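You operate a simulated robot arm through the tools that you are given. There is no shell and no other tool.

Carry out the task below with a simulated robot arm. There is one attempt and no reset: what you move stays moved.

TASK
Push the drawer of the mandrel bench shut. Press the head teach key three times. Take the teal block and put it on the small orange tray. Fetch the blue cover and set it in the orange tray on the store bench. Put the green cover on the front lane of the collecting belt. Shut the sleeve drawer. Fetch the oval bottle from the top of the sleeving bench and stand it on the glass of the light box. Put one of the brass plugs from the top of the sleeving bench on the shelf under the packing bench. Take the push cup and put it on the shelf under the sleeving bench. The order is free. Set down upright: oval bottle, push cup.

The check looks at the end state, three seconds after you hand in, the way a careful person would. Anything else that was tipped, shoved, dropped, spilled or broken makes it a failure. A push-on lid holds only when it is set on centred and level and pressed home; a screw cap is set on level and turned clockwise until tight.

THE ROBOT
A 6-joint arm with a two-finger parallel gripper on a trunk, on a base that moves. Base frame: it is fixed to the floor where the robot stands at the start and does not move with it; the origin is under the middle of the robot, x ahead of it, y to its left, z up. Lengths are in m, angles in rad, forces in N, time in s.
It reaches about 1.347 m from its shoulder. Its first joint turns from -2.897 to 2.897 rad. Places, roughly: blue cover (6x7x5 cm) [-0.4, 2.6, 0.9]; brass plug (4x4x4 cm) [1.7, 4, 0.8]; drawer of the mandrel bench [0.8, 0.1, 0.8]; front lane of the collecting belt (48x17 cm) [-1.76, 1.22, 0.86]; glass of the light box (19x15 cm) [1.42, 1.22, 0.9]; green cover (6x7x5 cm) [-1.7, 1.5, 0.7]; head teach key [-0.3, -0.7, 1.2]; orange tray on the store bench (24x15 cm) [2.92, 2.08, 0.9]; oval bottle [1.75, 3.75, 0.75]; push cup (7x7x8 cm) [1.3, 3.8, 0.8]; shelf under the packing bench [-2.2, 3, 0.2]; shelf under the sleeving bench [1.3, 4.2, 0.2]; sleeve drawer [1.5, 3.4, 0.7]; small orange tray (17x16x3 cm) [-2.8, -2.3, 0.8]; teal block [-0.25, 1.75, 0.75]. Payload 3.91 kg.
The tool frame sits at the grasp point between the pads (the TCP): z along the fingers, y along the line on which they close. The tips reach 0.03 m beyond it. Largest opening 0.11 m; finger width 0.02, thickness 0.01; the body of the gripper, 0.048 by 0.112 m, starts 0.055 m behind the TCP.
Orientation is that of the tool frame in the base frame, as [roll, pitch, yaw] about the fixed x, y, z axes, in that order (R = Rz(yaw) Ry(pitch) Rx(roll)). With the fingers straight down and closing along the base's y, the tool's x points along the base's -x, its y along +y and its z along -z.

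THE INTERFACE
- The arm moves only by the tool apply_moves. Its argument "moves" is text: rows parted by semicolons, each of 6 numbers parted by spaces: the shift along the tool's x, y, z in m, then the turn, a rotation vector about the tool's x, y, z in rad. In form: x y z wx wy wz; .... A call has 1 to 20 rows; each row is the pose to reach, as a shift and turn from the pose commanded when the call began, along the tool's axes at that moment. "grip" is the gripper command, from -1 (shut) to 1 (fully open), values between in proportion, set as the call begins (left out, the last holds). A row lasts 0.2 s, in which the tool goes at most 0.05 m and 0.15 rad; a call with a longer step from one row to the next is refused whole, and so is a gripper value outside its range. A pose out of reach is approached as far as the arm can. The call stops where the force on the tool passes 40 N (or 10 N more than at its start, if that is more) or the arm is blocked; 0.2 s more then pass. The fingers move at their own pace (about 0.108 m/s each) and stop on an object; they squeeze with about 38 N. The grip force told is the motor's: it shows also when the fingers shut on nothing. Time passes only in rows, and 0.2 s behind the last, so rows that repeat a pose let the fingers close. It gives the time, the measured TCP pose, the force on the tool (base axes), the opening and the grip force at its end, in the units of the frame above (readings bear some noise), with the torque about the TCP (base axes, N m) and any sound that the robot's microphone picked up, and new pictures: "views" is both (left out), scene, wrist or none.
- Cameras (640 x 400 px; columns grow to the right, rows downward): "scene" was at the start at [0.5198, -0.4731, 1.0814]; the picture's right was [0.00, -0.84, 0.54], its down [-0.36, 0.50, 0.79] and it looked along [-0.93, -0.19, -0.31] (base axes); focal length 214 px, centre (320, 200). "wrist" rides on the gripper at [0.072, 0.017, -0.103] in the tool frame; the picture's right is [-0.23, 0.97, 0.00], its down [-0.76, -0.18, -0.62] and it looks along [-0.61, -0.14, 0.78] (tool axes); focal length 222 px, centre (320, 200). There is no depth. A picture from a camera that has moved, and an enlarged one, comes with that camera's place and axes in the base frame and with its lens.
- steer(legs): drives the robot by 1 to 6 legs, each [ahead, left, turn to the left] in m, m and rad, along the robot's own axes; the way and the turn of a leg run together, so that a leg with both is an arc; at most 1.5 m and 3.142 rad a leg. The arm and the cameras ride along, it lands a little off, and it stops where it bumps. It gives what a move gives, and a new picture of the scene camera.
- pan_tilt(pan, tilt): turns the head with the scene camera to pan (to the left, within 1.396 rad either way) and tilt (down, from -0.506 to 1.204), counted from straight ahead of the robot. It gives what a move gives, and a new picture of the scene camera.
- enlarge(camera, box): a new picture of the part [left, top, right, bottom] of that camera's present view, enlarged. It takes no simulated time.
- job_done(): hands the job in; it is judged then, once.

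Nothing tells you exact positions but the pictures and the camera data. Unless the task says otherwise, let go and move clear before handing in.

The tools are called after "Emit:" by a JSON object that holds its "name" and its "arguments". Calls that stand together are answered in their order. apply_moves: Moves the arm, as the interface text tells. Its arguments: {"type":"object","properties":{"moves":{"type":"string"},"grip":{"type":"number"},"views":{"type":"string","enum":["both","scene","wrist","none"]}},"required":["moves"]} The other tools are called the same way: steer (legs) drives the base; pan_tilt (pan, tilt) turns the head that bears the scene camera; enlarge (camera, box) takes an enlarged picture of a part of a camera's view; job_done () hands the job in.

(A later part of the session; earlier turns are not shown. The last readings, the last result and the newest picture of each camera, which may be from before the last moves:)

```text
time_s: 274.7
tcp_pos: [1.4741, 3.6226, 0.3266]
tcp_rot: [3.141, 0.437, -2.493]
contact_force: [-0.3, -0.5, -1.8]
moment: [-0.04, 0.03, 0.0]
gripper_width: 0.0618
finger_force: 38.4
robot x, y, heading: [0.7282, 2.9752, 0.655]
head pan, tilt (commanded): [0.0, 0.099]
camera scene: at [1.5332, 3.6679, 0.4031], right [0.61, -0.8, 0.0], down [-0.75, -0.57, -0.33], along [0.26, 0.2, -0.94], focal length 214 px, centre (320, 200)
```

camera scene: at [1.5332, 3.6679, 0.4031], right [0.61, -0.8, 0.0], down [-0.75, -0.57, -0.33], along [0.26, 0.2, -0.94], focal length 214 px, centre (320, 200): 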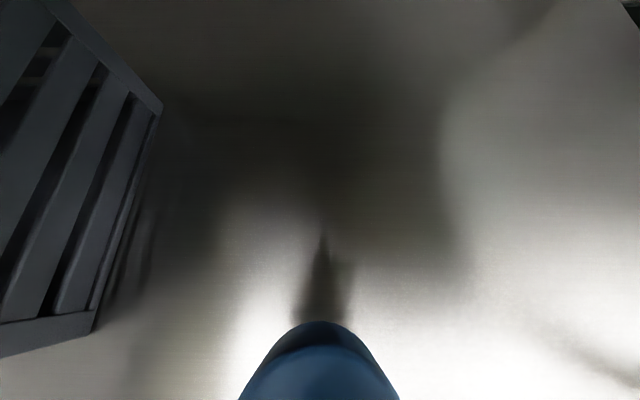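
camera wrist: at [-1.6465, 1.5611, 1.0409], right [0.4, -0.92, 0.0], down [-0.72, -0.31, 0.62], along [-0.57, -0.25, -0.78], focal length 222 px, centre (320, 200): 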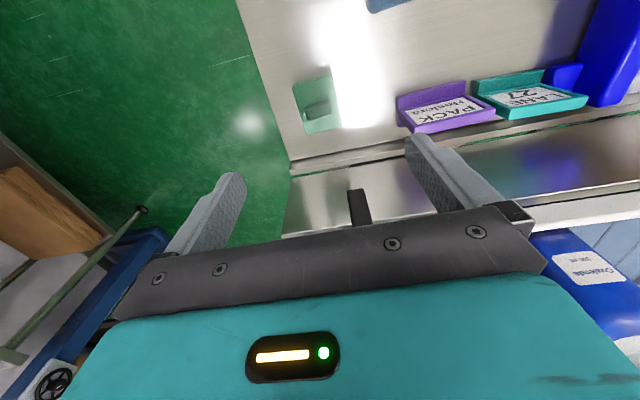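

The cup is above the shelf. I'll look straight down/back to judge how far inside the front edge it is.

Emit:
{"name": "pan_tilt", "arguments": {"pan": 0.0, "tilt": 0.55}}

```text
time_s: 275.6
tcp_pos: [1.4737, 3.6211, 0.3278]
tcp_rot: [-3.142, 0.436, -2.492]
contact_force: [-0.3, -0.5, -1.0]
moment: [0.0, 0.01, 0.01]
gripper_width: 0.0618
finger_force: 37.7
robot x, y, heading: [0.7295, 2.9718, 0.647]
head pan, tilt (commanded): [0.0, 0.55]
camera scene: at [1.5024, 3.6445, 0.3874], right [0.61, -0.8, 0.0], down [-0.79, -0.6, 0.11], along [-0.09, -0.07, -0.99], focal length 214 px, centre (320, 200)
```

scene: 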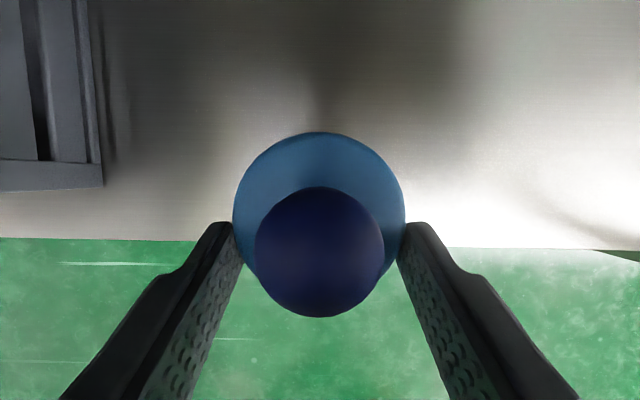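

The edge is closer to the cup's centre than I want; I'll go another 7 cm in.

Emit:
{"name": "steer", "arguments": {"legs": [[0.07, 0, 0]]}}

Emit:
{"name": "apply_moves", "arguments": {"moves": "0.0127 0 0.0272 0 0 0;0.017 0 0.0362 0 0 0;0.0187 0 0.0398 0 0 0;0.0204 0 0.0435 0 0 0;0.0221 0 0.0471 0 0 0;0.0238 0 0.0507 0 0 0;0.0255 0 0.0543 0 0 0", "grip": -1, "views": "scene"}}

```text
time_s: 276.6
tcp_pos: [1.485, 3.6512, 0.3123]
tcp_rot: [-3.14, 0.406, -2.475]
contact_force: [-0.2, -0.1, -0.7]
moment: [-0.03, 0.03, 0.0]
gripper_width: 0.0623
finger_force: 38.7
robot x, y, heading: [0.7649, 3.001, 0.66]
head pan, tilt (commanded): [0.0, 0.55]
stopped in leg 1: the force on the tool passed its limit at 71 N (the readings are from after the stop); the commanded pose is now the measured one
camera scene: at [1.515, 3.6766, 0.3709], right [0.62, -0.79, 0.0], down [-0.78, -0.61, 0.14], along [-0.11, -0.09, -0.99], focal length 214 px, centre (320, 200)
```

scene: 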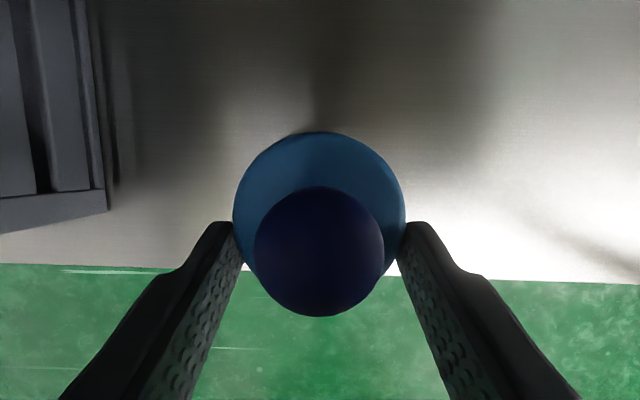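

```text
time_s: 278.2
tcp_pos: [1.4837, 3.6524, 0.2522]
tcp_rot: [-3.14, 0.407, -2.477]
contact_force: [0.3, -0.5, -0.1]
moment: [-0.01, -0.01, 0.02]
gripper_width: 0.0619
finger_force: 38.0
robot x, y, heading: [0.7633, 3.0011, 0.658]
head pan, tilt (commanded): [0.0, 0.55]
camera scene: at [1.5138, 3.6755, 0.3111], right [0.62, -0.79, 0.0], down [-0.78, -0.61, 0.14], along [-0.11, -0.09, -0.99], focal length 214 px, centre (320, 200)
```

scene: 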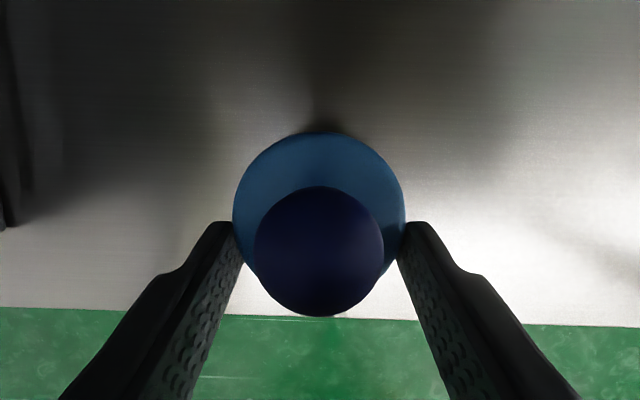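

The arm lightly touched the bench front while driving in, so I stop there; the cup's centre is now about 5–6 cm inside the shelf edge, which is enough. I'll trim the tilt and lower in small steps until the shelf is felt.

Emit:
{"name": "apply_moves", "arguments": {"moves": "0.0012 0 0.0028 0 -0.01 0;0.0024 0 0.0055 0 -0.02 0;0.0036 0 0.0083 0 -0.03 0;0.0048 0 0.011 0 -0.03 0;0.006 0 0.0138 0 -0.03 0;0.0072 0 0.0165 0 -0.03 0;0.0084 0 0.0193 0 -0.03 0;0.0096 0 0.022 0 -0.03 0;0.0108 0 0.0248 0 -0.03 0;0.012 0 0.0275 0 -0.03 0", "grip": -1, "views": "scene"}}

```text
time_s: 280.2
tcp_pos: [1.4836, 3.6515, 0.2279]
tcp_rot: [3.141, 0.438, -2.477]
contact_force: [-1.5, -1.3, 16.4]
moment: [-0.02, 0.04, -0.08]
gripper_width: 0.0579
finger_force: 38.1
robot x, y, heading: [0.7672, 2.9982, 0.662]
head pan, tilt (commanded): [0.0, 0.55]
stopped in row 9: the force on the tool passed its limit at 46 N (the readings are from after the stop); the commanded pose is now the measured one
camera scene: at [1.5127, 3.6752, 0.2891], right [0.62, -0.79, 0.0], down [-0.78, -0.61, 0.11], along [-0.09, -0.07, -0.99], focal length 214 px, centre (320, 200)
```

scene: 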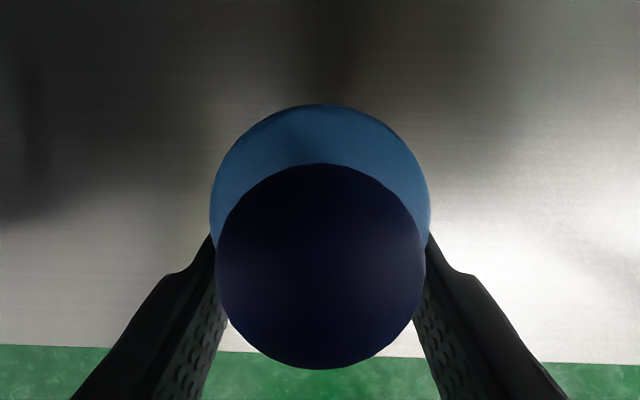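

The cup is standing on the shelf (the fingers slid down on it a bit). Releasing with a wider opening and checking.

Emit:
{"name": "apply_moves", "arguments": {"moves": "0 0 0 0 0 0;0 0 0 0 0 0;0 0 0 0 0 0", "grip": 0.65, "views": "scene"}}

```text
time_s: 281.0
tcp_pos: [1.4836, 3.6511, 0.2268]
tcp_rot: [-3.142, 0.438, -2.472]
contact_force: [0.8, 0.6, 0.0]
moment: [0.02, -0.02, -0.03]
gripper_width: 0.0909
finger_force: 0.1
robot x, y, heading: [0.7628, 2.9966, 0.661]
head pan, tilt (commanded): [0.0, 0.55]
camera scene: at [1.5123, 3.675, 0.2872], right [0.62, -0.79, 0.0], down [-0.78, -0.61, 0.11], along [-0.09, -0.07, -0.99], focal length 214 px, centre (320, 200)
```

scene: 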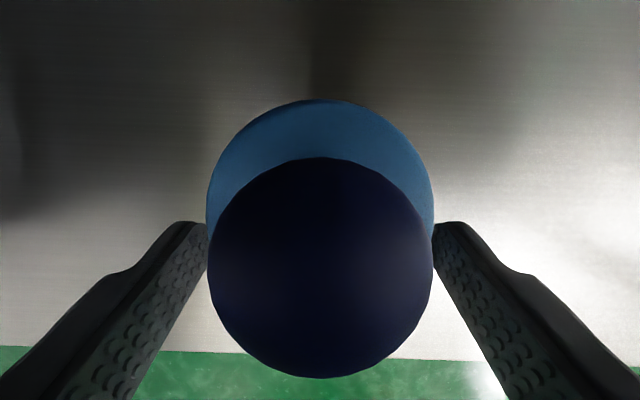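

The cup stands free between the open fingers. I'll back the base straight out.

Emit:
{"name": "steer", "arguments": {"legs": [[-0.35, 0, 0]]}}

Emit:
{"name": "pan_tilt", "arguments": {"pan": 0.0, "tilt": -0.5}}

```text
time_s: 283.3
tcp_pos: [1.2036, 3.4362, 0.2268]
tcp_rot: [-3.14, 0.437, -2.476]
contact_force: [0.2, -0.3, 0.1]
moment: [-0.03, -0.03, -0.02]
gripper_width: 0.0905
finger_force: 0.0
robot x, y, heading: [0.4848, 2.7807, 0.664]
head pan, tilt (commanded): [0.0, 0.55]
camera scene: at [1.2333, 3.4585, 0.2873], right [0.62, -0.79, 0.0], down [-0.78, -0.61, 0.11], along [-0.09, -0.07, -0.99], focal length 214 px, centre (320, 200)
```

scene: 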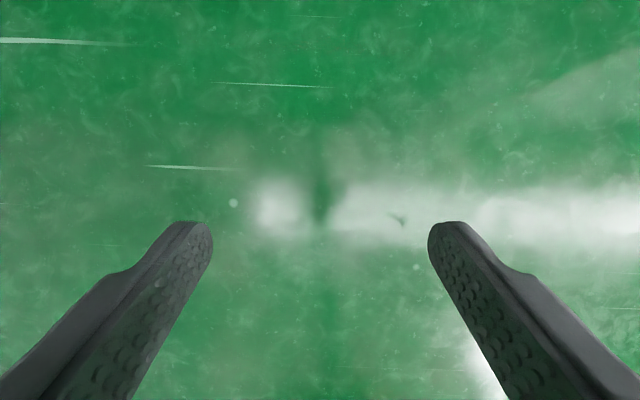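

```text
time_s: 284.6
tcp_pos: [1.2046, 3.4358, 0.2265]
tcp_rot: [-3.141, 0.437, -2.475]
contact_force: [-0.6, -0.6, 0.6]
moment: [-0.01, 0.0, 0.01]
gripper_width: 0.0906
finger_force: 0.0
robot x, y, heading: [0.4855, 2.7825, 0.656]
head pan, tilt (commanded): [0.0, -0.499]
camera scene: at [1.2903, 3.5033, 0.3463], right [0.62, -0.79, 0.0], down [-0.47, -0.37, -0.81], along [0.63, 0.5, -0.59], focal length 214 px, centre (320, 200)
```

scene: 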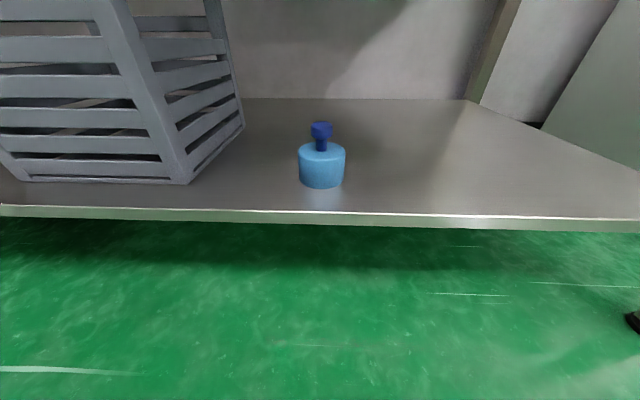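

The push cup stands upright on the shelf. Next is the oval bottle: I'll raise the hand back up and return to the 40° pitch.

Emit:
{"name": "apply_moves", "arguments": {"moves": "-0.02 0 -0.0429 0 0 0;-0.04 0 -0.0858 0 0 0;-0.06 0 -0.1287 0 0 0;-0.08 0 -0.1716 0 0 0;-0.1 0 -0.2145 0 0 0;-0.12 0 -0.2574 0 0 0;-0.14 0 -0.3003 0 0 0;-0.16 0 -0.3432 0 -0.043 0;-0.18 0 -0.3861 0 -0.087 0;-0.2 0 -0.429 0 -0.13 0;-0.22 0 -0.4719 0 -0.174 0;-0.24 0 -0.5148 0 -0.217 0;-0.26 0 -0.5577 0 -0.26 0;-0.28 0 -0.6006 0 -0.304 0;-0.3 0 -0.6435 0 -0.347 0;-0.32 0 -0.6864 0 -0.39 0;-0.34 0 -0.7293 0 -0.434 0;-0.36 0 -0.7722 0 -0.434 0;-0.38 0 -0.8151 0 -0.434 0", "grip": 0.65, "views": "none"}}

Emit:
{"name": "steer", "arguments": {"legs": [[0.55, 0.02, 0]]}}

Emit:
{"name": "pan_tilt", "arguments": {"pan": 0.0, "tilt": 0.2}}

```text
time_s: 288.6
tcp_pos: [1.2033, 3.4355, 1.1253]
tcp_rot: [3.141, 0.87, -2.475]
contact_force: [0.2, 0.3, -0.6]
moment: [-0.02, -0.05, -0.02]
gripper_width: 0.0906
finger_force: 0.1
robot x, y, heading: [0.4879, 2.7867, 0.659]
head pan, tilt (commanded): [0.0, -0.499]
```

```text
time_s: 291.8
tcp_pos: [1.6273, 3.7907, 1.1263]
tcp_rot: [3.141, 0.871, -2.475]
contact_force: [1.4, -0.8, 0.5]
moment: [0.0, 0.03, 0.0]
gripper_width: 0.0908
finger_force: 0.1
robot x, y, heading: [0.907, 3.1401, 0.664]
head pan, tilt (commanded): [0.0, -0.499]
camera scene: at [1.6652, 3.8208, 1.2799], right [0.62, -0.79, 0.0], down [-0.16, -0.12, -0.98], along [0.77, 0.61, -0.2], focal length 214 px, centre (320, 200)
```

scene: 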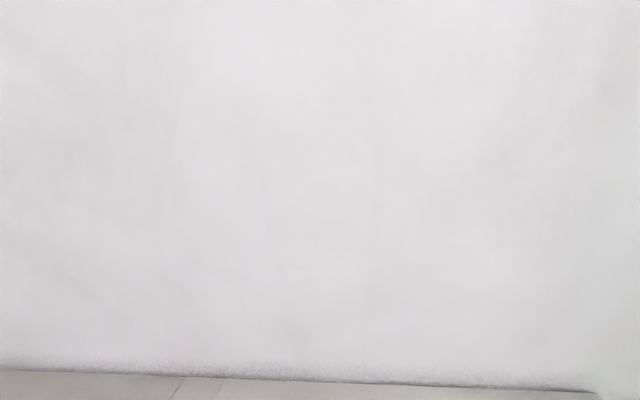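

```text
time_s: 292.8
tcp_pos: [1.6275, 3.7911, 1.1258]
tcp_rot: [-3.141, 0.871, -2.474]
contact_force: [-0.2, -0.4, -0.2]
moment: [-0.02, -0.03, -0.04]
gripper_width: 0.0908
finger_force: 0.0
robot x, y, heading: [0.9087, 3.1382, 0.662]
head pan, tilt (commanded): [0.0, 0.201]
camera scene: at [1.6514, 3.81, 1.2184], right [0.62, -0.79, 0.0], down [-0.61, -0.48, -0.62], along [0.49, 0.38, -0.78], focal length 214 px, centre (320, 200)
```

scene: 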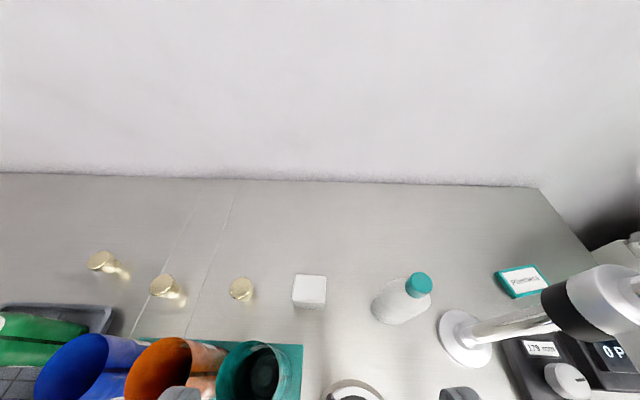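

I have a good overview of plugs, cube, bottle and stand. Zooming in on the bottle for its shape and orientation.

Emit:
{"name": "enlarge", "arguments": {"camera": "scene", "box": [340, 240, 500, 340]}}

Emit:
{"name": "enlarge", "arguments": {"camera": "scene", "box": [80, 240, 320, 390]}}

```text
4.00 times, centred on (420, 290) of scene
camera zoom: at [1.6514, 3.81, 1.2184], right [0.62, -0.79, 0.0], down [-0.61, -0.48, -0.62], along [0.49, 0.38, -0.78], focal length 858 px, centre (-80, -160)
```

zoom: 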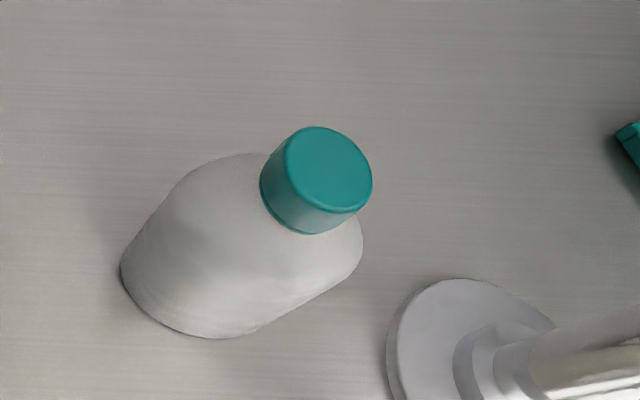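

```text
2.67 times, centred on (200, 315) of scene
camera zoom: at [1.6514, 3.81, 1.2184], right [0.62, -0.79, 0.0], down [-0.61, -0.48, -0.62], along [0.49, 0.38, -0.78], focal length 572 px, centre (640, -107)
```

zoom: 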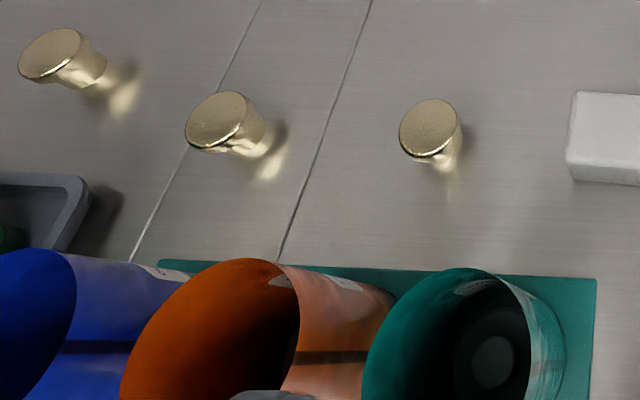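

The oval bottle's orientation matters for the grip. I'll shift so the camera is right above it and look straight down.

Emit:
{"name": "steer", "arguments": {"legs": [[0.1, -0.1, 0]]}}

Emit:
{"name": "pan_tilt", "arguments": {"pan": 0.0, "tilt": 0.87}}

```text
time_s: 294.2
tcp_pos: [1.7671, 3.7743, 1.1252]
tcp_rot: [3.141, 0.872, -2.474]
contact_force: [0.4, 0.0, 0.0]
moment: [0.0, 0.03, 0.02]
gripper_width: 0.0909
finger_force: 0.0
robot x, y, heading: [1.0526, 3.1169, 0.663]
head pan, tilt (commanded): [0.0, 0.201]
camera scene: at [1.7916, 3.7928, 1.2183], right [0.62, -0.79, 0.0], down [-0.61, -0.48, -0.62], along [0.49, 0.38, -0.78], focal length 214 px, centre (320, 200)
```

scene: 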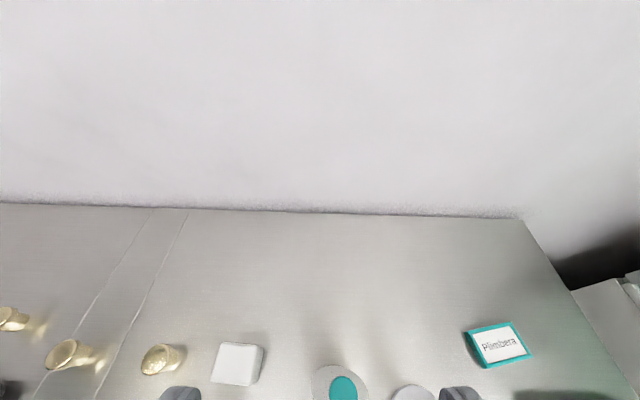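

```text
time_s: 295.2
tcp_pos: [1.7681, 3.7725, 1.1253]
tcp_rot: [3.141, 0.873, -2.473]
contact_force: [0.4, 0.8, 0.7]
moment: [0.04, -0.01, 0.01]
gripper_width: 0.0906
finger_force: 0.1
robot x, y, heading: [1.0521, 3.1193, 0.664]
head pan, tilt (commanded): [0.0, 0.869]
camera scene: at [1.7522, 3.7617, 1.1833], right [0.62, -0.79, 0.0], down [-0.79, -0.62, 0.0], along [0.0, 0.0, -1.0], focal length 214 px, centre (320, 200)
```

scene: 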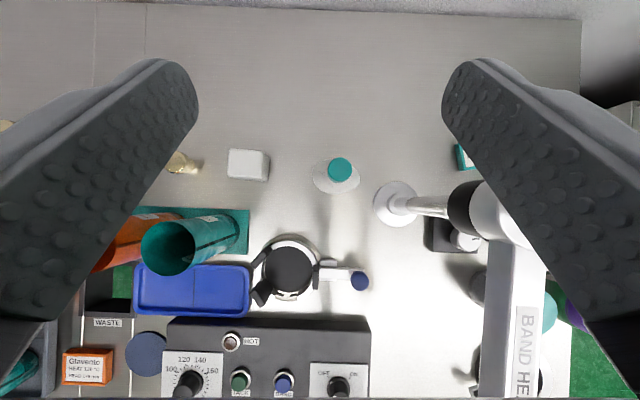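

Emit:
{"name": "enlarge", "arguments": {"camera": "scene", "box": [280, 135, 400, 210]}}

```text
5.33 times, centred on (340, 172) of scene
camera zoom: at [1.7522, 3.7617, 1.1833], right [0.62, -0.79, 0.0], down [-0.79, -0.62, 0.0], along [0.0, 0.0, -1.0], focal length 1144 px, centre (213, 347)
```

zoom: 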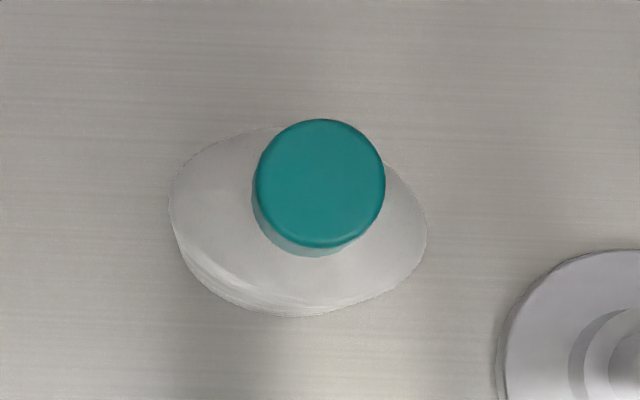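

The bottle's oval is about 6.4 × 4 cm with its long side turned ~0.2 rad from the bench line. I'll take it at the narrow ends with the hand pitched 55° and turned to match, starting from a pre-grasp just in front of and above it.

Emit:
{"name": "apply_moves", "arguments": {"moves": "0.0284 -0.0002 0.0057 0.0304 0.052 0.0331;0.0568 -0.0004 0.0114 0.0607 0.104 0.0662;0.0851 -0.0006 0.0171 0.0911 0.1559 0.0994;0.1135 -0.0008 0.0228 0.1214 0.2079 0.1325;0.1419 -0.001 0.0285 0.1518 0.2599 0.1656", "grip": 1, "views": "none"}}

Emit:
{"name": "pan_tilt", "arguments": {"pan": 0.0, "tilt": 0.4}}

```text
time_s: 296.4
tcp_pos: [1.7133, 3.7292, 0.998]
tcp_rot: [-3.141, 0.61, -2.698]
contact_force: [0.3, 0.5, -0.1]
moment: [-0.01, 0.01, 0.02]
gripper_width: 0.1097
finger_force: 0.1
robot x, y, heading: [1.0498, 3.1171, 0.668]
head pan, tilt (commanded): [0.0, 0.869]
```

```text
time_s: 297.3
tcp_pos: [1.7128, 3.7289, 0.9997]
tcp_rot: [3.141, 0.61, -2.697]
contact_force: [-0.2, 0.9, 0.1]
moment: [0.03, 0.0, 0.01]
gripper_width: 0.11
finger_force: 0.1
robot x, y, heading: [1.053, 3.1251, 0.662]
head pan, tilt (commanded): [0.0, 0.4]
camera scene: at [1.7472, 3.7463, 1.0704], right [0.43, -0.9, 0.0], down [-0.88, -0.42, -0.21], along [0.19, 0.09, -0.98], focal length 214 px, centre (320, 200)
```

scene: 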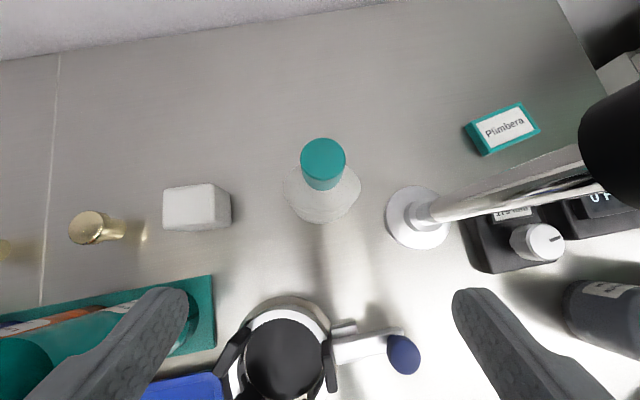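

The bottle is centred between the open fingers. Advancing along the finger direction.

Emit:
{"name": "apply_moves", "arguments": {"moves": "0 0 0.035 0 0 0;0 0 0.07 0 0 0;0 0 0.1 0 0 0;0 0 0.1217 0 0 0", "grip": 1, "views": "scene"}}

```text
time_s: 298.3
tcp_pos: [1.7762, 3.7608, 0.8997]
tcp_rot: [-3.141, 0.613, -2.697]
contact_force: [0.1, 0.3, 0.4]
moment: [-0.01, 0.0, -0.04]
gripper_width: 0.1099
finger_force: 0.0
robot x, y, heading: [1.0538, 3.1208, 0.664]
head pan, tilt (commanded): [0.0, 0.4]
camera scene: at [1.811, 3.7768, 0.971], right [0.43, -0.9, 0.0], down [-0.88, -0.42, -0.21], along [0.19, 0.09, -0.98], focal length 214 px, centre (320, 200)
```

scene: 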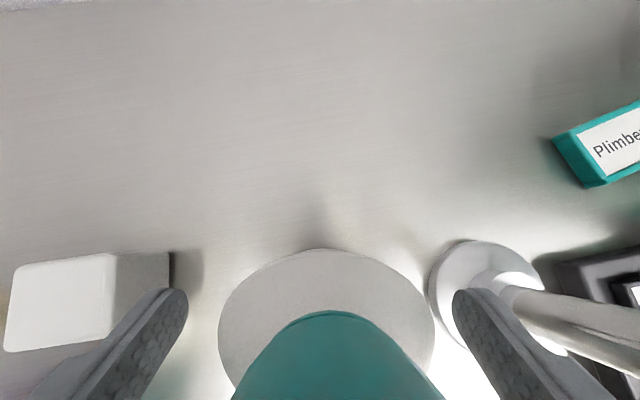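

Bottle body is between the pads with the stand clear. Closing.

Emit:
{"name": "apply_moves", "arguments": {"moves": "0 0 0 0 0 0;0 0 0 0 0 0;0 0 0 0 0 0", "grip": -1, "views": "scene"}}

```text
time_s: 299.1
tcp_pos: [1.7764, 3.7607, 0.8994]
tcp_rot: [3.141, 0.611, -2.698]
contact_force: [1.4, -0.5, 1.1]
moment: [0.04, -0.18, 0.01]
gripper_width: 0.0648
finger_force: 37.8
robot x, y, heading: [1.0517, 3.1211, 0.659]
head pan, tilt (commanded): [0.0, 0.4]
camera scene: at [1.8111, 3.7766, 0.9708], right [0.43, -0.9, 0.0], down [-0.88, -0.42, -0.21], along [0.19, 0.09, -0.98], focal length 214 px, centre (320, 200)
```

scene: 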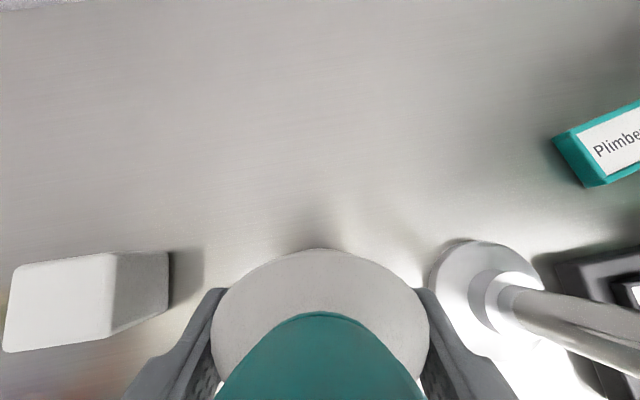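

The bottle is held (6.5 cm). Lifting straight up.

Emit:
{"name": "apply_moves", "arguments": {"moves": "-0.0252 0 -0.0361 0 0 0;-0.0504 0 -0.0721 0 0 0;-0.0756 0 -0.1082 0 0 0;-0.1009 0 -0.1442 0 0 0;-0.1261 0 -0.1803 0 0 0", "grip": -1, "views": "scene"}}

```text
time_s: 300.3
tcp_pos: [1.7767, 3.7585, 1.1183]
tcp_rot: [-3.141, 0.607, -2.699]
contact_force: [0.9, 0.1, -3.0]
moment: [-0.05, 0.05, 0.02]
gripper_width: 0.0646
finger_force: 37.9
robot x, y, heading: [1.0514, 3.1233, 0.66]
head pan, tilt (commanded): [0.0, 0.4]
camera scene: at [1.8119, 3.7763, 1.189], right [0.43, -0.9, 0.0], down [-0.88, -0.42, -0.21], along [0.19, 0.09, -0.98], focal length 214 px, centre (320, 200)
```

scene: 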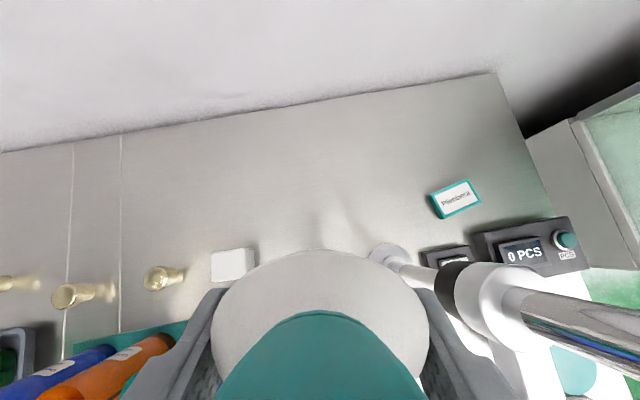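

Bottle lifted clean. I'll back off from the bench and pull the hand in close for the drive.

Emit:
{"name": "steer", "arguments": {"legs": [[-0.45, 0, 0]]}}

Emit:
{"name": "apply_moves", "arguments": {"moves": "0.0356 -0.0095 -0.0248 0 0 0;0.0713 -0.019 -0.0496 0 0 0;0.1069 -0.0284 -0.0744 0 0 0;0.1425 -0.0379 -0.0992 0 0 0;0.1782 -0.0474 -0.124 0 0 0;0.2138 -0.0569 -0.1488 0 0 0;0.2494 -0.0663 -0.1736 0 0 0;0.2851 -0.0758 -0.1984 0 0 0;0.3207 -0.0853 -0.2232 0 0 0", "grip": -1, "views": "scene"}}

```text
time_s: 303.1
tcp_pos: [1.4211, 3.4807, 1.1173]
tcp_rot: [3.141, 0.611, -2.699]
contact_force: [0.4, 0.0, -2.9]
moment: [0.01, 0.06, -0.02]
gripper_width: 0.0643
finger_force: 38.1
robot x, y, heading: [0.6953, 2.8462, 0.662]
head pan, tilt (commanded): [0.0, 0.4]
camera scene: at [1.4545, 3.4983, 1.1895], right [0.43, -0.9, 0.0], down [-0.88, -0.42, -0.21], along [0.19, 0.09, -0.98], focal length 214 px, centre (320, 200)
```

scene: 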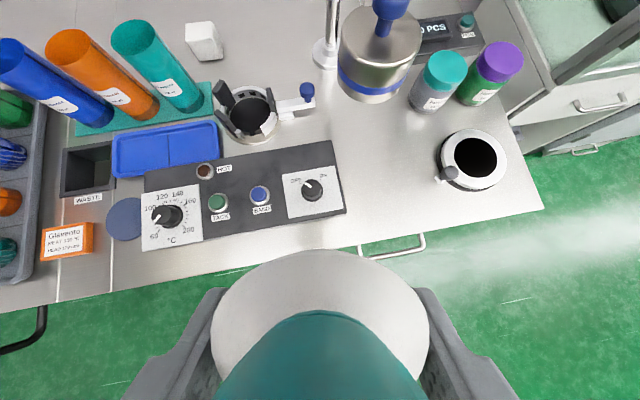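

```text
time_s: 305.1
tcp_pos: [1.1034, 3.2372, 1.1168]
tcp_rot: [-3.141, 0.612, -2.696]
contact_force: [-0.4, 0.1, -2.7]
moment: [-0.03, 0.06, -0.02]
gripper_width: 0.0646
finger_force: 37.3
robot x, y, heading: [0.6979, 2.8445, 0.66]
head pan, tilt (commanded): [0.0, 0.4]
camera scene: at [1.1379, 3.2538, 1.1886], right [0.43, -0.9, 0.0], down [-0.88, -0.42, -0.21], along [0.19, 0.09, -0.98], focal length 214 px, centre (320, 200)
```

scene: 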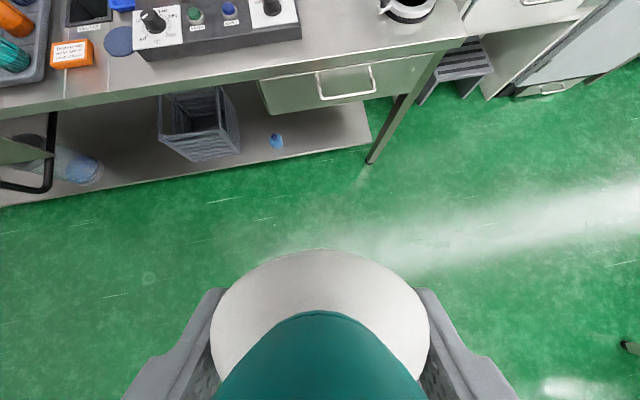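

The cup on the shelf and the shut drawer look right. Now turn right to face along the corridor and drive toward the long bench.

Emit:
{"name": "steer", "arguments": {"legs": [[0, 0, -1.571], [0.8, 0.25, 0]]}}

Emit:
{"name": "pan_tilt", "arguments": {"pan": 0.0, "tilt": -0.4}}

Emit:
{"name": "pan_tilt", "arguments": {"pan": -0.7, "tilt": -0.4}}

```text
time_s: 313.3
tcp_pos: [1.7874, 1.9666, 1.118]
tcp_rot: [-3.14, 0.611, 2.026]
contact_force: [0.5, -0.7, -3.0]
moment: [0.03, 0.02, -0.06]
gripper_width: 0.0648
finger_force: 38.2
robot x, y, heading: [1.3921, 2.3718, -0.899]
head pan, tilt (commanded): [0.0, 0.4]
camera scene: at [1.8037, 1.934, 1.1892], right [-0.9, -0.44, 0.0], down [-0.43, 0.88, -0.21], along [0.09, -0.19, -0.98], focal length 214 px, centre (320, 200)
```

scene: 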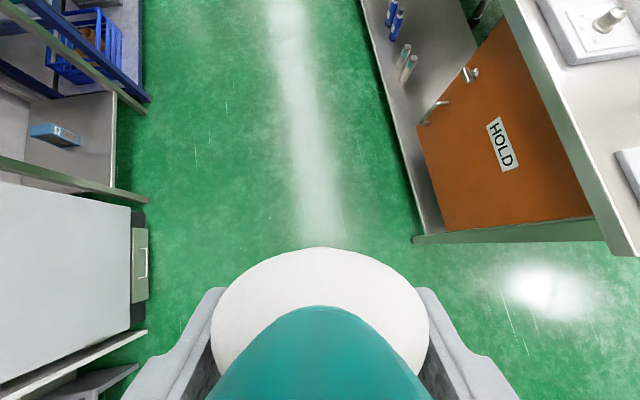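

```text
time_s: 314.4
tcp_pos: [1.7867, 1.9686, 1.1184]
tcp_rot: [-3.139, 0.611, 2.027]
contact_force: [0.1, -0.7, -2.2]
moment: [0.05, 0.02, 0.01]
gripper_width: 0.0647
finger_force: 38.4
robot x, y, heading: [1.3892, 2.3765, -0.896]
head pan, tilt (commanded): [0.0, -0.4]
camera scene: at [1.824, 1.8925, 1.2453], right [-0.9, -0.44, 0.0], down [-0.23, 0.48, -0.85], along [0.37, -0.76, -0.53], focal length 214 px, centre (320, 200)
```

scene: 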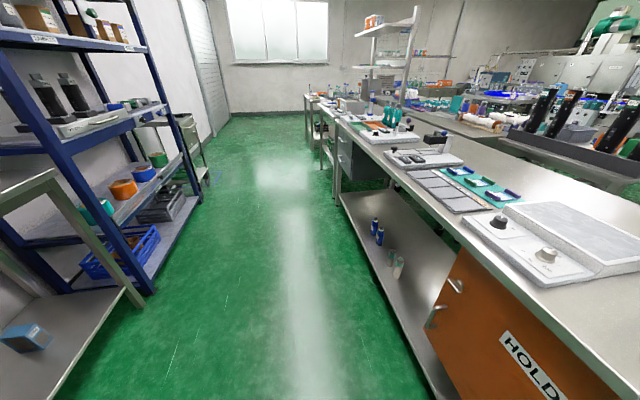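

```text
time_s: 315.5
tcp_pos: [1.7881, 1.9666, 1.1173]
tcp_rot: [-3.141, 0.61, 2.027]
contact_force: [1.2, 0.7, -3.2]
moment: [0.02, 0.01, -0.02]
gripper_width: 0.0643
finger_force: 38.9
robot x, y, heading: [1.3924, 2.3727, -0.9]
head pan, tilt (commanded): [-0.7, -0.4]
camera scene: at [1.7774, 1.8807, 1.2594], right [-0.85, 0.0, 0.53], down [-0.48, 0.41, -0.77], along [-0.22, -0.91, -0.35], focal length 214 px, centre (320, 200)
```

scene: 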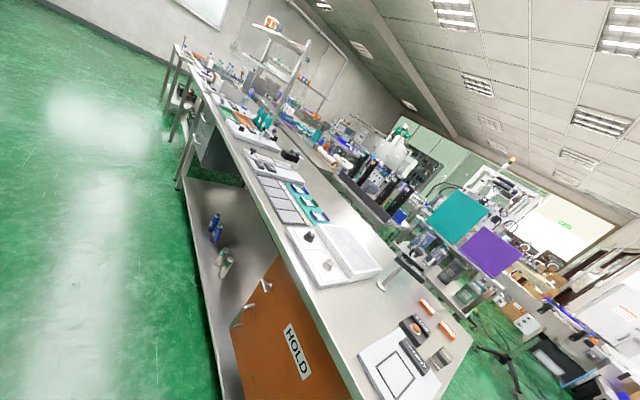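

The white box with two knobs and the textured glass at the near end of this bench is the light box. I'll raise the bottle a bit more, drive into the corridor, and turn to face the bench.

Emit:
{"name": "apply_moves", "arguments": {"moves": "-0.0229 0 -0.0328 0 0 0;-0.0458 0 -0.0656 0 0 0;-0.0573 0 -0.082 0 0 0", "grip": -1, "views": "none"}}

Emit:
{"name": "steer", "arguments": {"legs": [[0.93, 0, 0]]}}

Emit:
{"name": "pan_tilt", "arguments": {"pan": -1.0, "tilt": 0.0}}

```text
time_s: 316.3
tcp_pos: [1.7864, 1.9687, 1.218]
tcp_rot: [-3.14, 0.61, 2.025]
contact_force: [-0.8, -0.3, -2.2]
moment: [0.02, 0.04, 0.01]
gripper_width: 0.0645
finger_force: 37.6
robot x, y, heading: [1.3868, 2.3752, -0.903]
head pan, tilt (commanded): [-0.7, -0.4]
```

```text
time_s: 321.2
tcp_pos: [2.3708, 1.2492, 1.217]
tcp_rot: [-3.142, 0.609, 2.034]
contact_force: [0.9, 0.1, -2.7]
moment: [0.04, 0.0, 0.0]
gripper_width: 0.0645
finger_force: 37.6
robot x, y, heading: [1.9722, 1.6484, -0.889]
head pan, tilt (commanded): [-0.7, -0.4]
camera scene: at [2.3623, 1.1613, 1.3594], right [-0.85, -0.01, 0.53], down [-0.49, 0.41, -0.77], along [-0.21, -0.91, -0.35], focal length 214 px, centre (320, 200)
```

scene: 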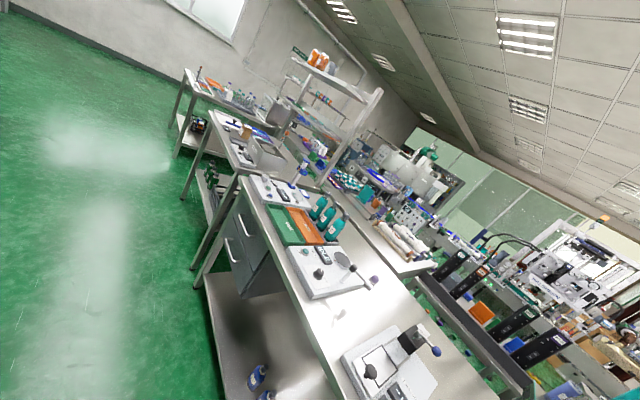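

```text
time_s: 322.1
tcp_pos: [2.3707, 1.2479, 1.2168]
tcp_rot: [3.141, 0.61, 2.033]
contact_force: [-0.1, 0.6, -1.9]
moment: [0.04, 0.01, 0.0]
gripper_width: 0.0645
finger_force: 38.0
robot x, y, heading: [1.9715, 1.6489, -0.893]
head pan, tilt (commanded): [-1.0, 0.0]
camera scene: at [2.3228, 1.1764, 1.3465], right [-0.7, 0.19, 0.69], down [-0.37, 0.73, -0.57], along [-0.61, -0.65, -0.44], focal length 214 px, centre (320, 200)
```

scene: 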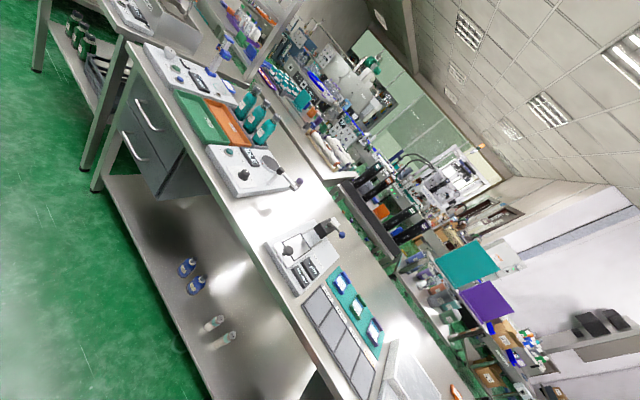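

The sweep region over the bench only has flat trays. Turning to face the bench.

Emit:
{"name": "steer", "arguments": {"legs": [[0, 0, -1.62]]}}

Emit:
{"name": "pan_tilt", "arguments": {"pan": 0.0, "tilt": 0.2}}

```text
time_s: 326.4
tcp_pos: [1.5479, 1.2726, 1.2167]
tcp_rot: [-3.141, 0.612, 0.409]
contact_force: [-0.2, -0.3, -3.2]
moment: [0.05, -0.04, 0.0]
gripper_width: 0.0645
finger_force: 38.3
robot x, y, heading: [1.9706, 1.6494, -2.515]
head pan, tilt (commanded): [-1.0, 0.0]
camera scene: at [1.4781, 1.3245, 1.3465], right [0.23, 0.69, 0.69], down [0.75, 0.33, -0.57], along [-0.62, 0.65, -0.44], focal length 214 px, centre (320, 200)
```

scene: 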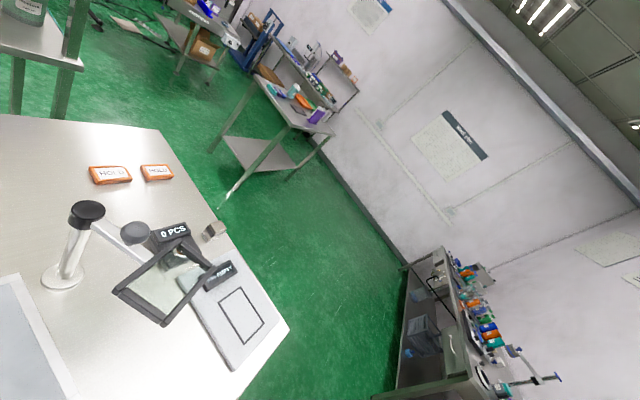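

```text
time_s: 327.7
tcp_pos: [1.5497, 1.2725, 1.218]
tcp_rot: [-3.141, 0.61, 0.41]
contact_force: [0.2, -0.7, -2.1]
moment: [0.01, -0.03, -0.02]
gripper_width: 0.0646
finger_force: 37.4
robot x, y, heading: [1.9746, 1.648, -2.514]
head pan, tilt (commanded): [0.0, 0.201]
camera scene: at [1.4985, 1.2509, 1.2994], right [-0.4, 0.92, 0.0], down [0.84, 0.36, -0.4], along [-0.37, -0.16, -0.92], focal length 214 px, centre (320, 200)
```

scene: 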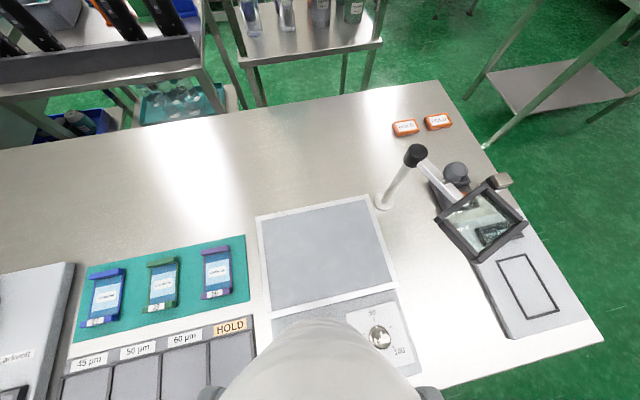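

The light box glass is in full view, centre about (1.425, 1.23), with a magnifier stand at its back-right corner. I'll move the bottle over the glass centre and lower partway.

Emit:
{"name": "apply_moves", "arguments": {"moves": "-0.0342 -0.0032 0.0239 0 0 0;-0.0683 -0.0063 0.0477 0 0 0;-0.1025 -0.0095 0.0716 0 0 0;-0.0773 -0.0095 0.1077 0 0 0;-0.0521 -0.0095 0.1437 0 0 0;-0.0269 -0.0095 0.1798 0 0 0", "grip": -1, "views": "scene"}}

Emit:
{"name": "pan_tilt", "arguments": {"pan": 0.0, "tilt": 0.6}}

```text
time_s: 329.1
tcp_pos: [1.4307, 1.2289, 1.0853]
tcp_rot: [3.142, 0.614, 0.409]
contact_force: [0.1, 0.4, -1.9]
moment: [-0.02, -0.01, 0.0]
gripper_width: 0.0643
finger_force: 37.8
robot x, y, heading: [1.9696, 1.645, -2.516]
head pan, tilt (commanded): [0.0, 0.201]
camera scene: at [1.3807, 1.209, 1.1676], right [-0.4, 0.92, 0.0], down [0.84, 0.36, -0.4], along [-0.37, -0.16, -0.92], focal length 214 px, centre (320, 200)
```

scene: 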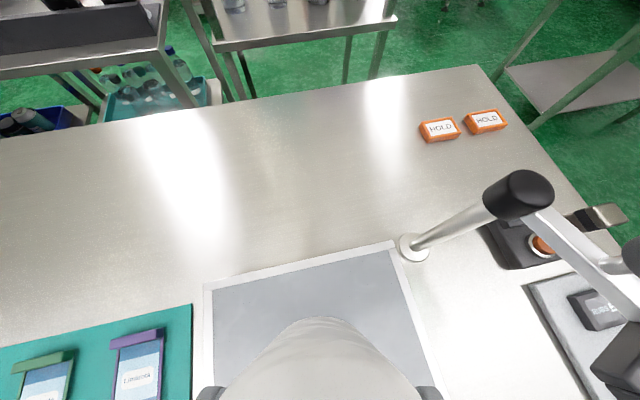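

```text
time_s: 329.9
tcp_pos: [1.4295, 1.2295, 1.0868]
tcp_rot: [3.14, 0.611, 0.409]
contact_force: [-0.4, -0.2, -1.9]
moment: [0.01, -0.08, -0.02]
gripper_width: 0.0643
finger_force: 37.9
robot x, y, heading: [1.9712, 1.6497, -2.518]
head pan, tilt (commanded): [0.0, 0.6]
camera scene: at [1.4106, 1.2218, 1.1505], right [-0.4, 0.92, 0.0], down [0.92, 0.4, -0.01], along [-0.01, 0.0, -1.0], focal length 214 px, centre (320, 200)
```

scene: 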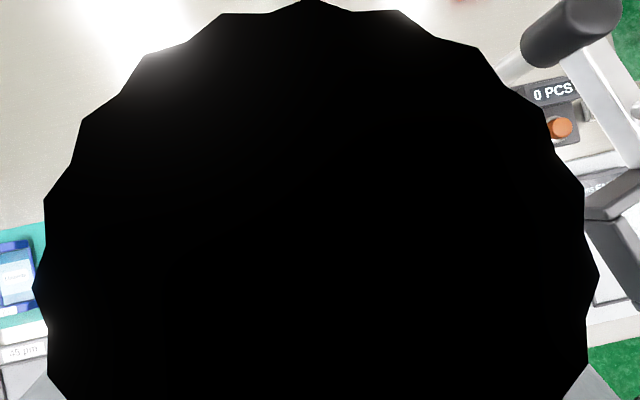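

The bottle is within a centimetre of the glass centre. Lowering to just above, then feeling for contact.

Emit:
{"name": "apply_moves", "arguments": {"moves": "0.0172 0 0.0246 0 0 0;0.0344 0 0.0492 0 0 0;0.0401 0 0.0574 0 0 0;0.043 0 0.0615 0 0 0;0.0447 0 0.0639 0 0 0;0.0464 0 0.0664 0 0 0;0.0481 0 0.0689 0 0 0;0.0499 0 0.0713 0 0 0;0.0516 0 0.0738 0 0 0;0.0533 0 0.0763 0 0 0;0.055 0 0.0787 0 0 0;0.0567 0 0.0812 0 0 0", "grip": -1, "views": "none"}}

```text
time_s: 332.3
tcp_pos: [1.4293, 1.2311, 0.9938]
tcp_rot: [3.139, 0.617, 0.408]
contact_force: [-1.8, -1.2, 6.5]
moment: [-0.04, 0.14, 0.0]
gripper_width: 0.0645
finger_force: 37.3
robot x, y, heading: [1.9732, 1.6532, -2.519]
head pan, tilt (commanded): [0.0, 0.6]
stopped in row 11: the force on the tool passed its limit at 44 N (the readings are from after the stop); the commanded pose is now the measured one
```

Contact at the expected height. Releasing.

Emit:
{"name": "apply_moves", "arguments": {"moves": "0 0 0 0 0 0;0 0 0 0 0 0;0 0 0 0 0 0;0 0 0 0 0 0", "grip": 0.9, "views": "none"}}

Emit:
{"name": "apply_moves", "arguments": {"moves": "0 0 -0.03 0 0 0;0 0 -0.07 0 0 0;0 0 -0.11 0 0 0;0 0 -0.15 0 0 0", "grip": 0.9, "views": "none"}}

Emit:
{"name": "pan_tilt", "arguments": {"pan": 0.0, "tilt": 0.2}}

```text
time_s: 333.3
tcp_pos: [1.429, 1.2315, 0.9944]
tcp_rot: [3.139, 0.616, 0.408]
contact_force: [0.3, -0.3, 15.5]
moment: [0.02, 0.09, 0.01]
gripper_width: 0.1044
finger_force: 0.0
robot x, y, heading: [1.968, 1.6487, -2.512]
head pan, tilt (commanded): [0.0, 0.6]
```

```text
time_s: 334.3
tcp_pos: [1.5073, 1.265, 1.1148]
tcp_rot: [-3.141, 0.614, 0.409]
contact_force: [-0.2, -0.3, 0.3]
moment: [0.01, -0.03, 0.0]
gripper_width: 0.1045
finger_force: 0.0
robot x, y, heading: [1.9722, 1.6525, -2.508]
head pan, tilt (commanded): [0.0, 0.6]
```

```text
time_s: 335.1
tcp_pos: [1.5082, 1.2656, 1.1163]
tcp_rot: [3.14, 0.617, 0.407]
contact_force: [-0.4, 0.6, 0.4]
moment: [0.03, -0.02, 0.04]
gripper_width: 0.1046
finger_force: 0.0
robot x, y, heading: [1.9693, 1.6506, -2.516]
head pan, tilt (commanded): [0.0, 0.201]
camera scene: at [1.4589, 1.2446, 1.1975], right [-0.4, 0.92, 0.0], down [0.84, 0.36, -0.4], along [-0.37, -0.16, -0.92], focal length 214 px, centre (320, 200)
```

scene: 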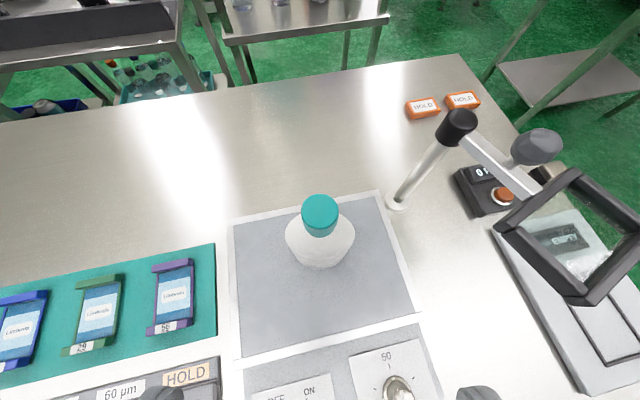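

The bottle stands upright in the middle of the light box glass. Next the brass plug: I'll raise the hand, back away from the bench and turn toward the sleeving bench again.

Emit:
{"name": "apply_moves", "arguments": {"moves": "-0.0229 0 -0.0328 0 0 0;-0.0458 0 -0.0656 0 0 0;-0.063 0 -0.09 0 0 0", "grip": 0, "views": "none"}}

Emit:
{"name": "steer", "arguments": {"legs": [[-0.12, 0, 0], [0, 0, -1.571]]}}

Emit:
{"name": "pan_tilt", "arguments": {"pan": 0.0, "tilt": -0.4}}

```text
time_s: 335.9
tcp_pos: [1.5103, 1.2655, 1.2271]
tcp_rot: [3.14, 0.615, 0.408]
contact_force: [0.4, 0.2, 1.0]
moment: [-0.02, 0.0, 0.0]
gripper_width: 0.0549
finger_force: 0.0
robot x, y, heading: [1.9659, 1.6488, -2.517]
head pan, tilt (commanded): [0.0, 0.201]
```

```text
time_s: 341.0
tcp_pos: [1.6845, 2.181, 1.2249]
tcp_rot: [3.141, 0.617, -1.166]
contact_force: [0.4, 0.3, 1.0]
moment: [0.0, -0.02, -0.02]
gripper_width: 0.0552
finger_force: 0.0
robot x, y, heading: [2.0663, 1.7191, 2.191]
head pan, tilt (commanded): [0.0, 0.201]
camera scene: at [1.6633, 2.2318, 1.3076], right [0.92, 0.4, 0.0], down [0.36, -0.84, -0.4], along [-0.16, 0.37, -0.92], focal length 214 px, centre (320, 200)
```

scene: 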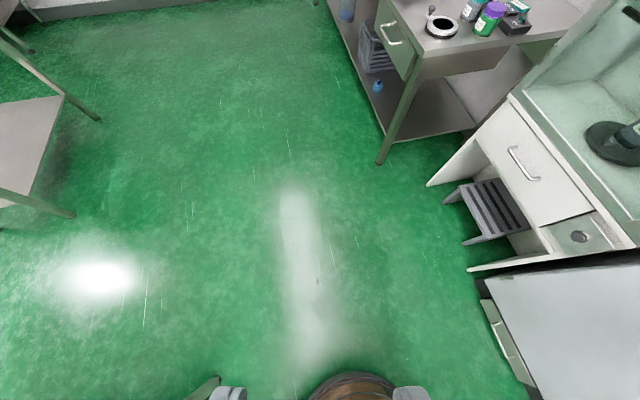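

```text
time_s: 342.0
tcp_pos: [1.6843, 2.1823, 1.2263]
tcp_rot: [3.14, 0.617, -1.167]
contact_force: [0.1, -0.9, -0.5]
moment: [0.01, -0.02, 0.05]
gripper_width: 0.055
finger_force: 0.0
robot x, y, heading: [2.0647, 1.7202, 2.193]
head pan, tilt (commanded): [0.0, -0.4]
camera scene: at [1.6513, 2.2598, 1.3536], right [0.92, 0.4, 0.0], down [0.21, -0.49, -0.85], along [-0.34, 0.78, -0.53], focal length 214 px, centre (320, 200)
```

scene: 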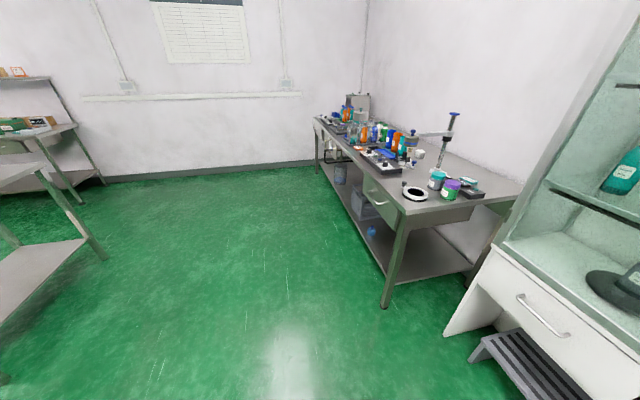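

Clear run to the sleeving bench. Driving up and turning toward the plugs.

Emit:
{"name": "steer", "arguments": {"legs": [[1.2, 0, 0], [0.63, 0.03, 0], [0, 0, -1.3]]}}

Emit:
{"name": "pan_tilt", "arguments": {"pan": 0.0, "tilt": 0.1}}

```text
time_s: 354.4
tcp_pos: [1.3282, 3.6849, 1.2251]
tcp_rot: [3.14, 0.614, -2.47]
contact_force: [0.1, -0.1, -0.4]
moment: [-0.01, 0.0, 0.01]
gripper_width: 0.0551
finger_force: 0.0
robot x, y, heading: [0.981, 3.1919, 0.888]
head pan, tilt (commanded): [0.0, -0.4]
camera scene: at [1.3933, 3.7375, 1.3537], right [0.62, -0.78, 0.0], down [-0.41, -0.33, -0.85], along [0.66, 0.53, -0.53], focal length 214 px, centre (320, 200)
```

scene: 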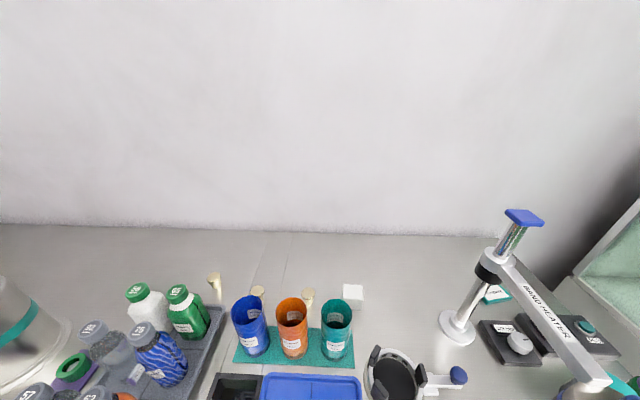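

```text
time_s: 355.4
tcp_pos: [1.3289, 3.6845, 1.2254]
tcp_rot: [3.14, 0.615, -2.469]
contact_force: [-0.6, -0.1, 0.0]
moment: [-0.03, 0.0, 0.05]
gripper_width: 0.0552
finger_force: 0.1
robot x, y, heading: [0.9799, 3.197, 0.893]
head pan, tilt (commanded): [0.0, 0.099]
camera scene: at [1.3749, 3.7229, 1.314], right [0.62, -0.78, 0.0], down [-0.68, -0.54, -0.49], along [0.39, 0.31, -0.87], focal length 214 px, centre (320, 200)
```

scene: 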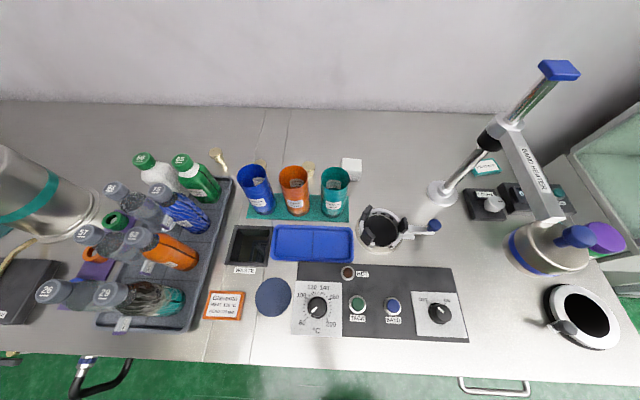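

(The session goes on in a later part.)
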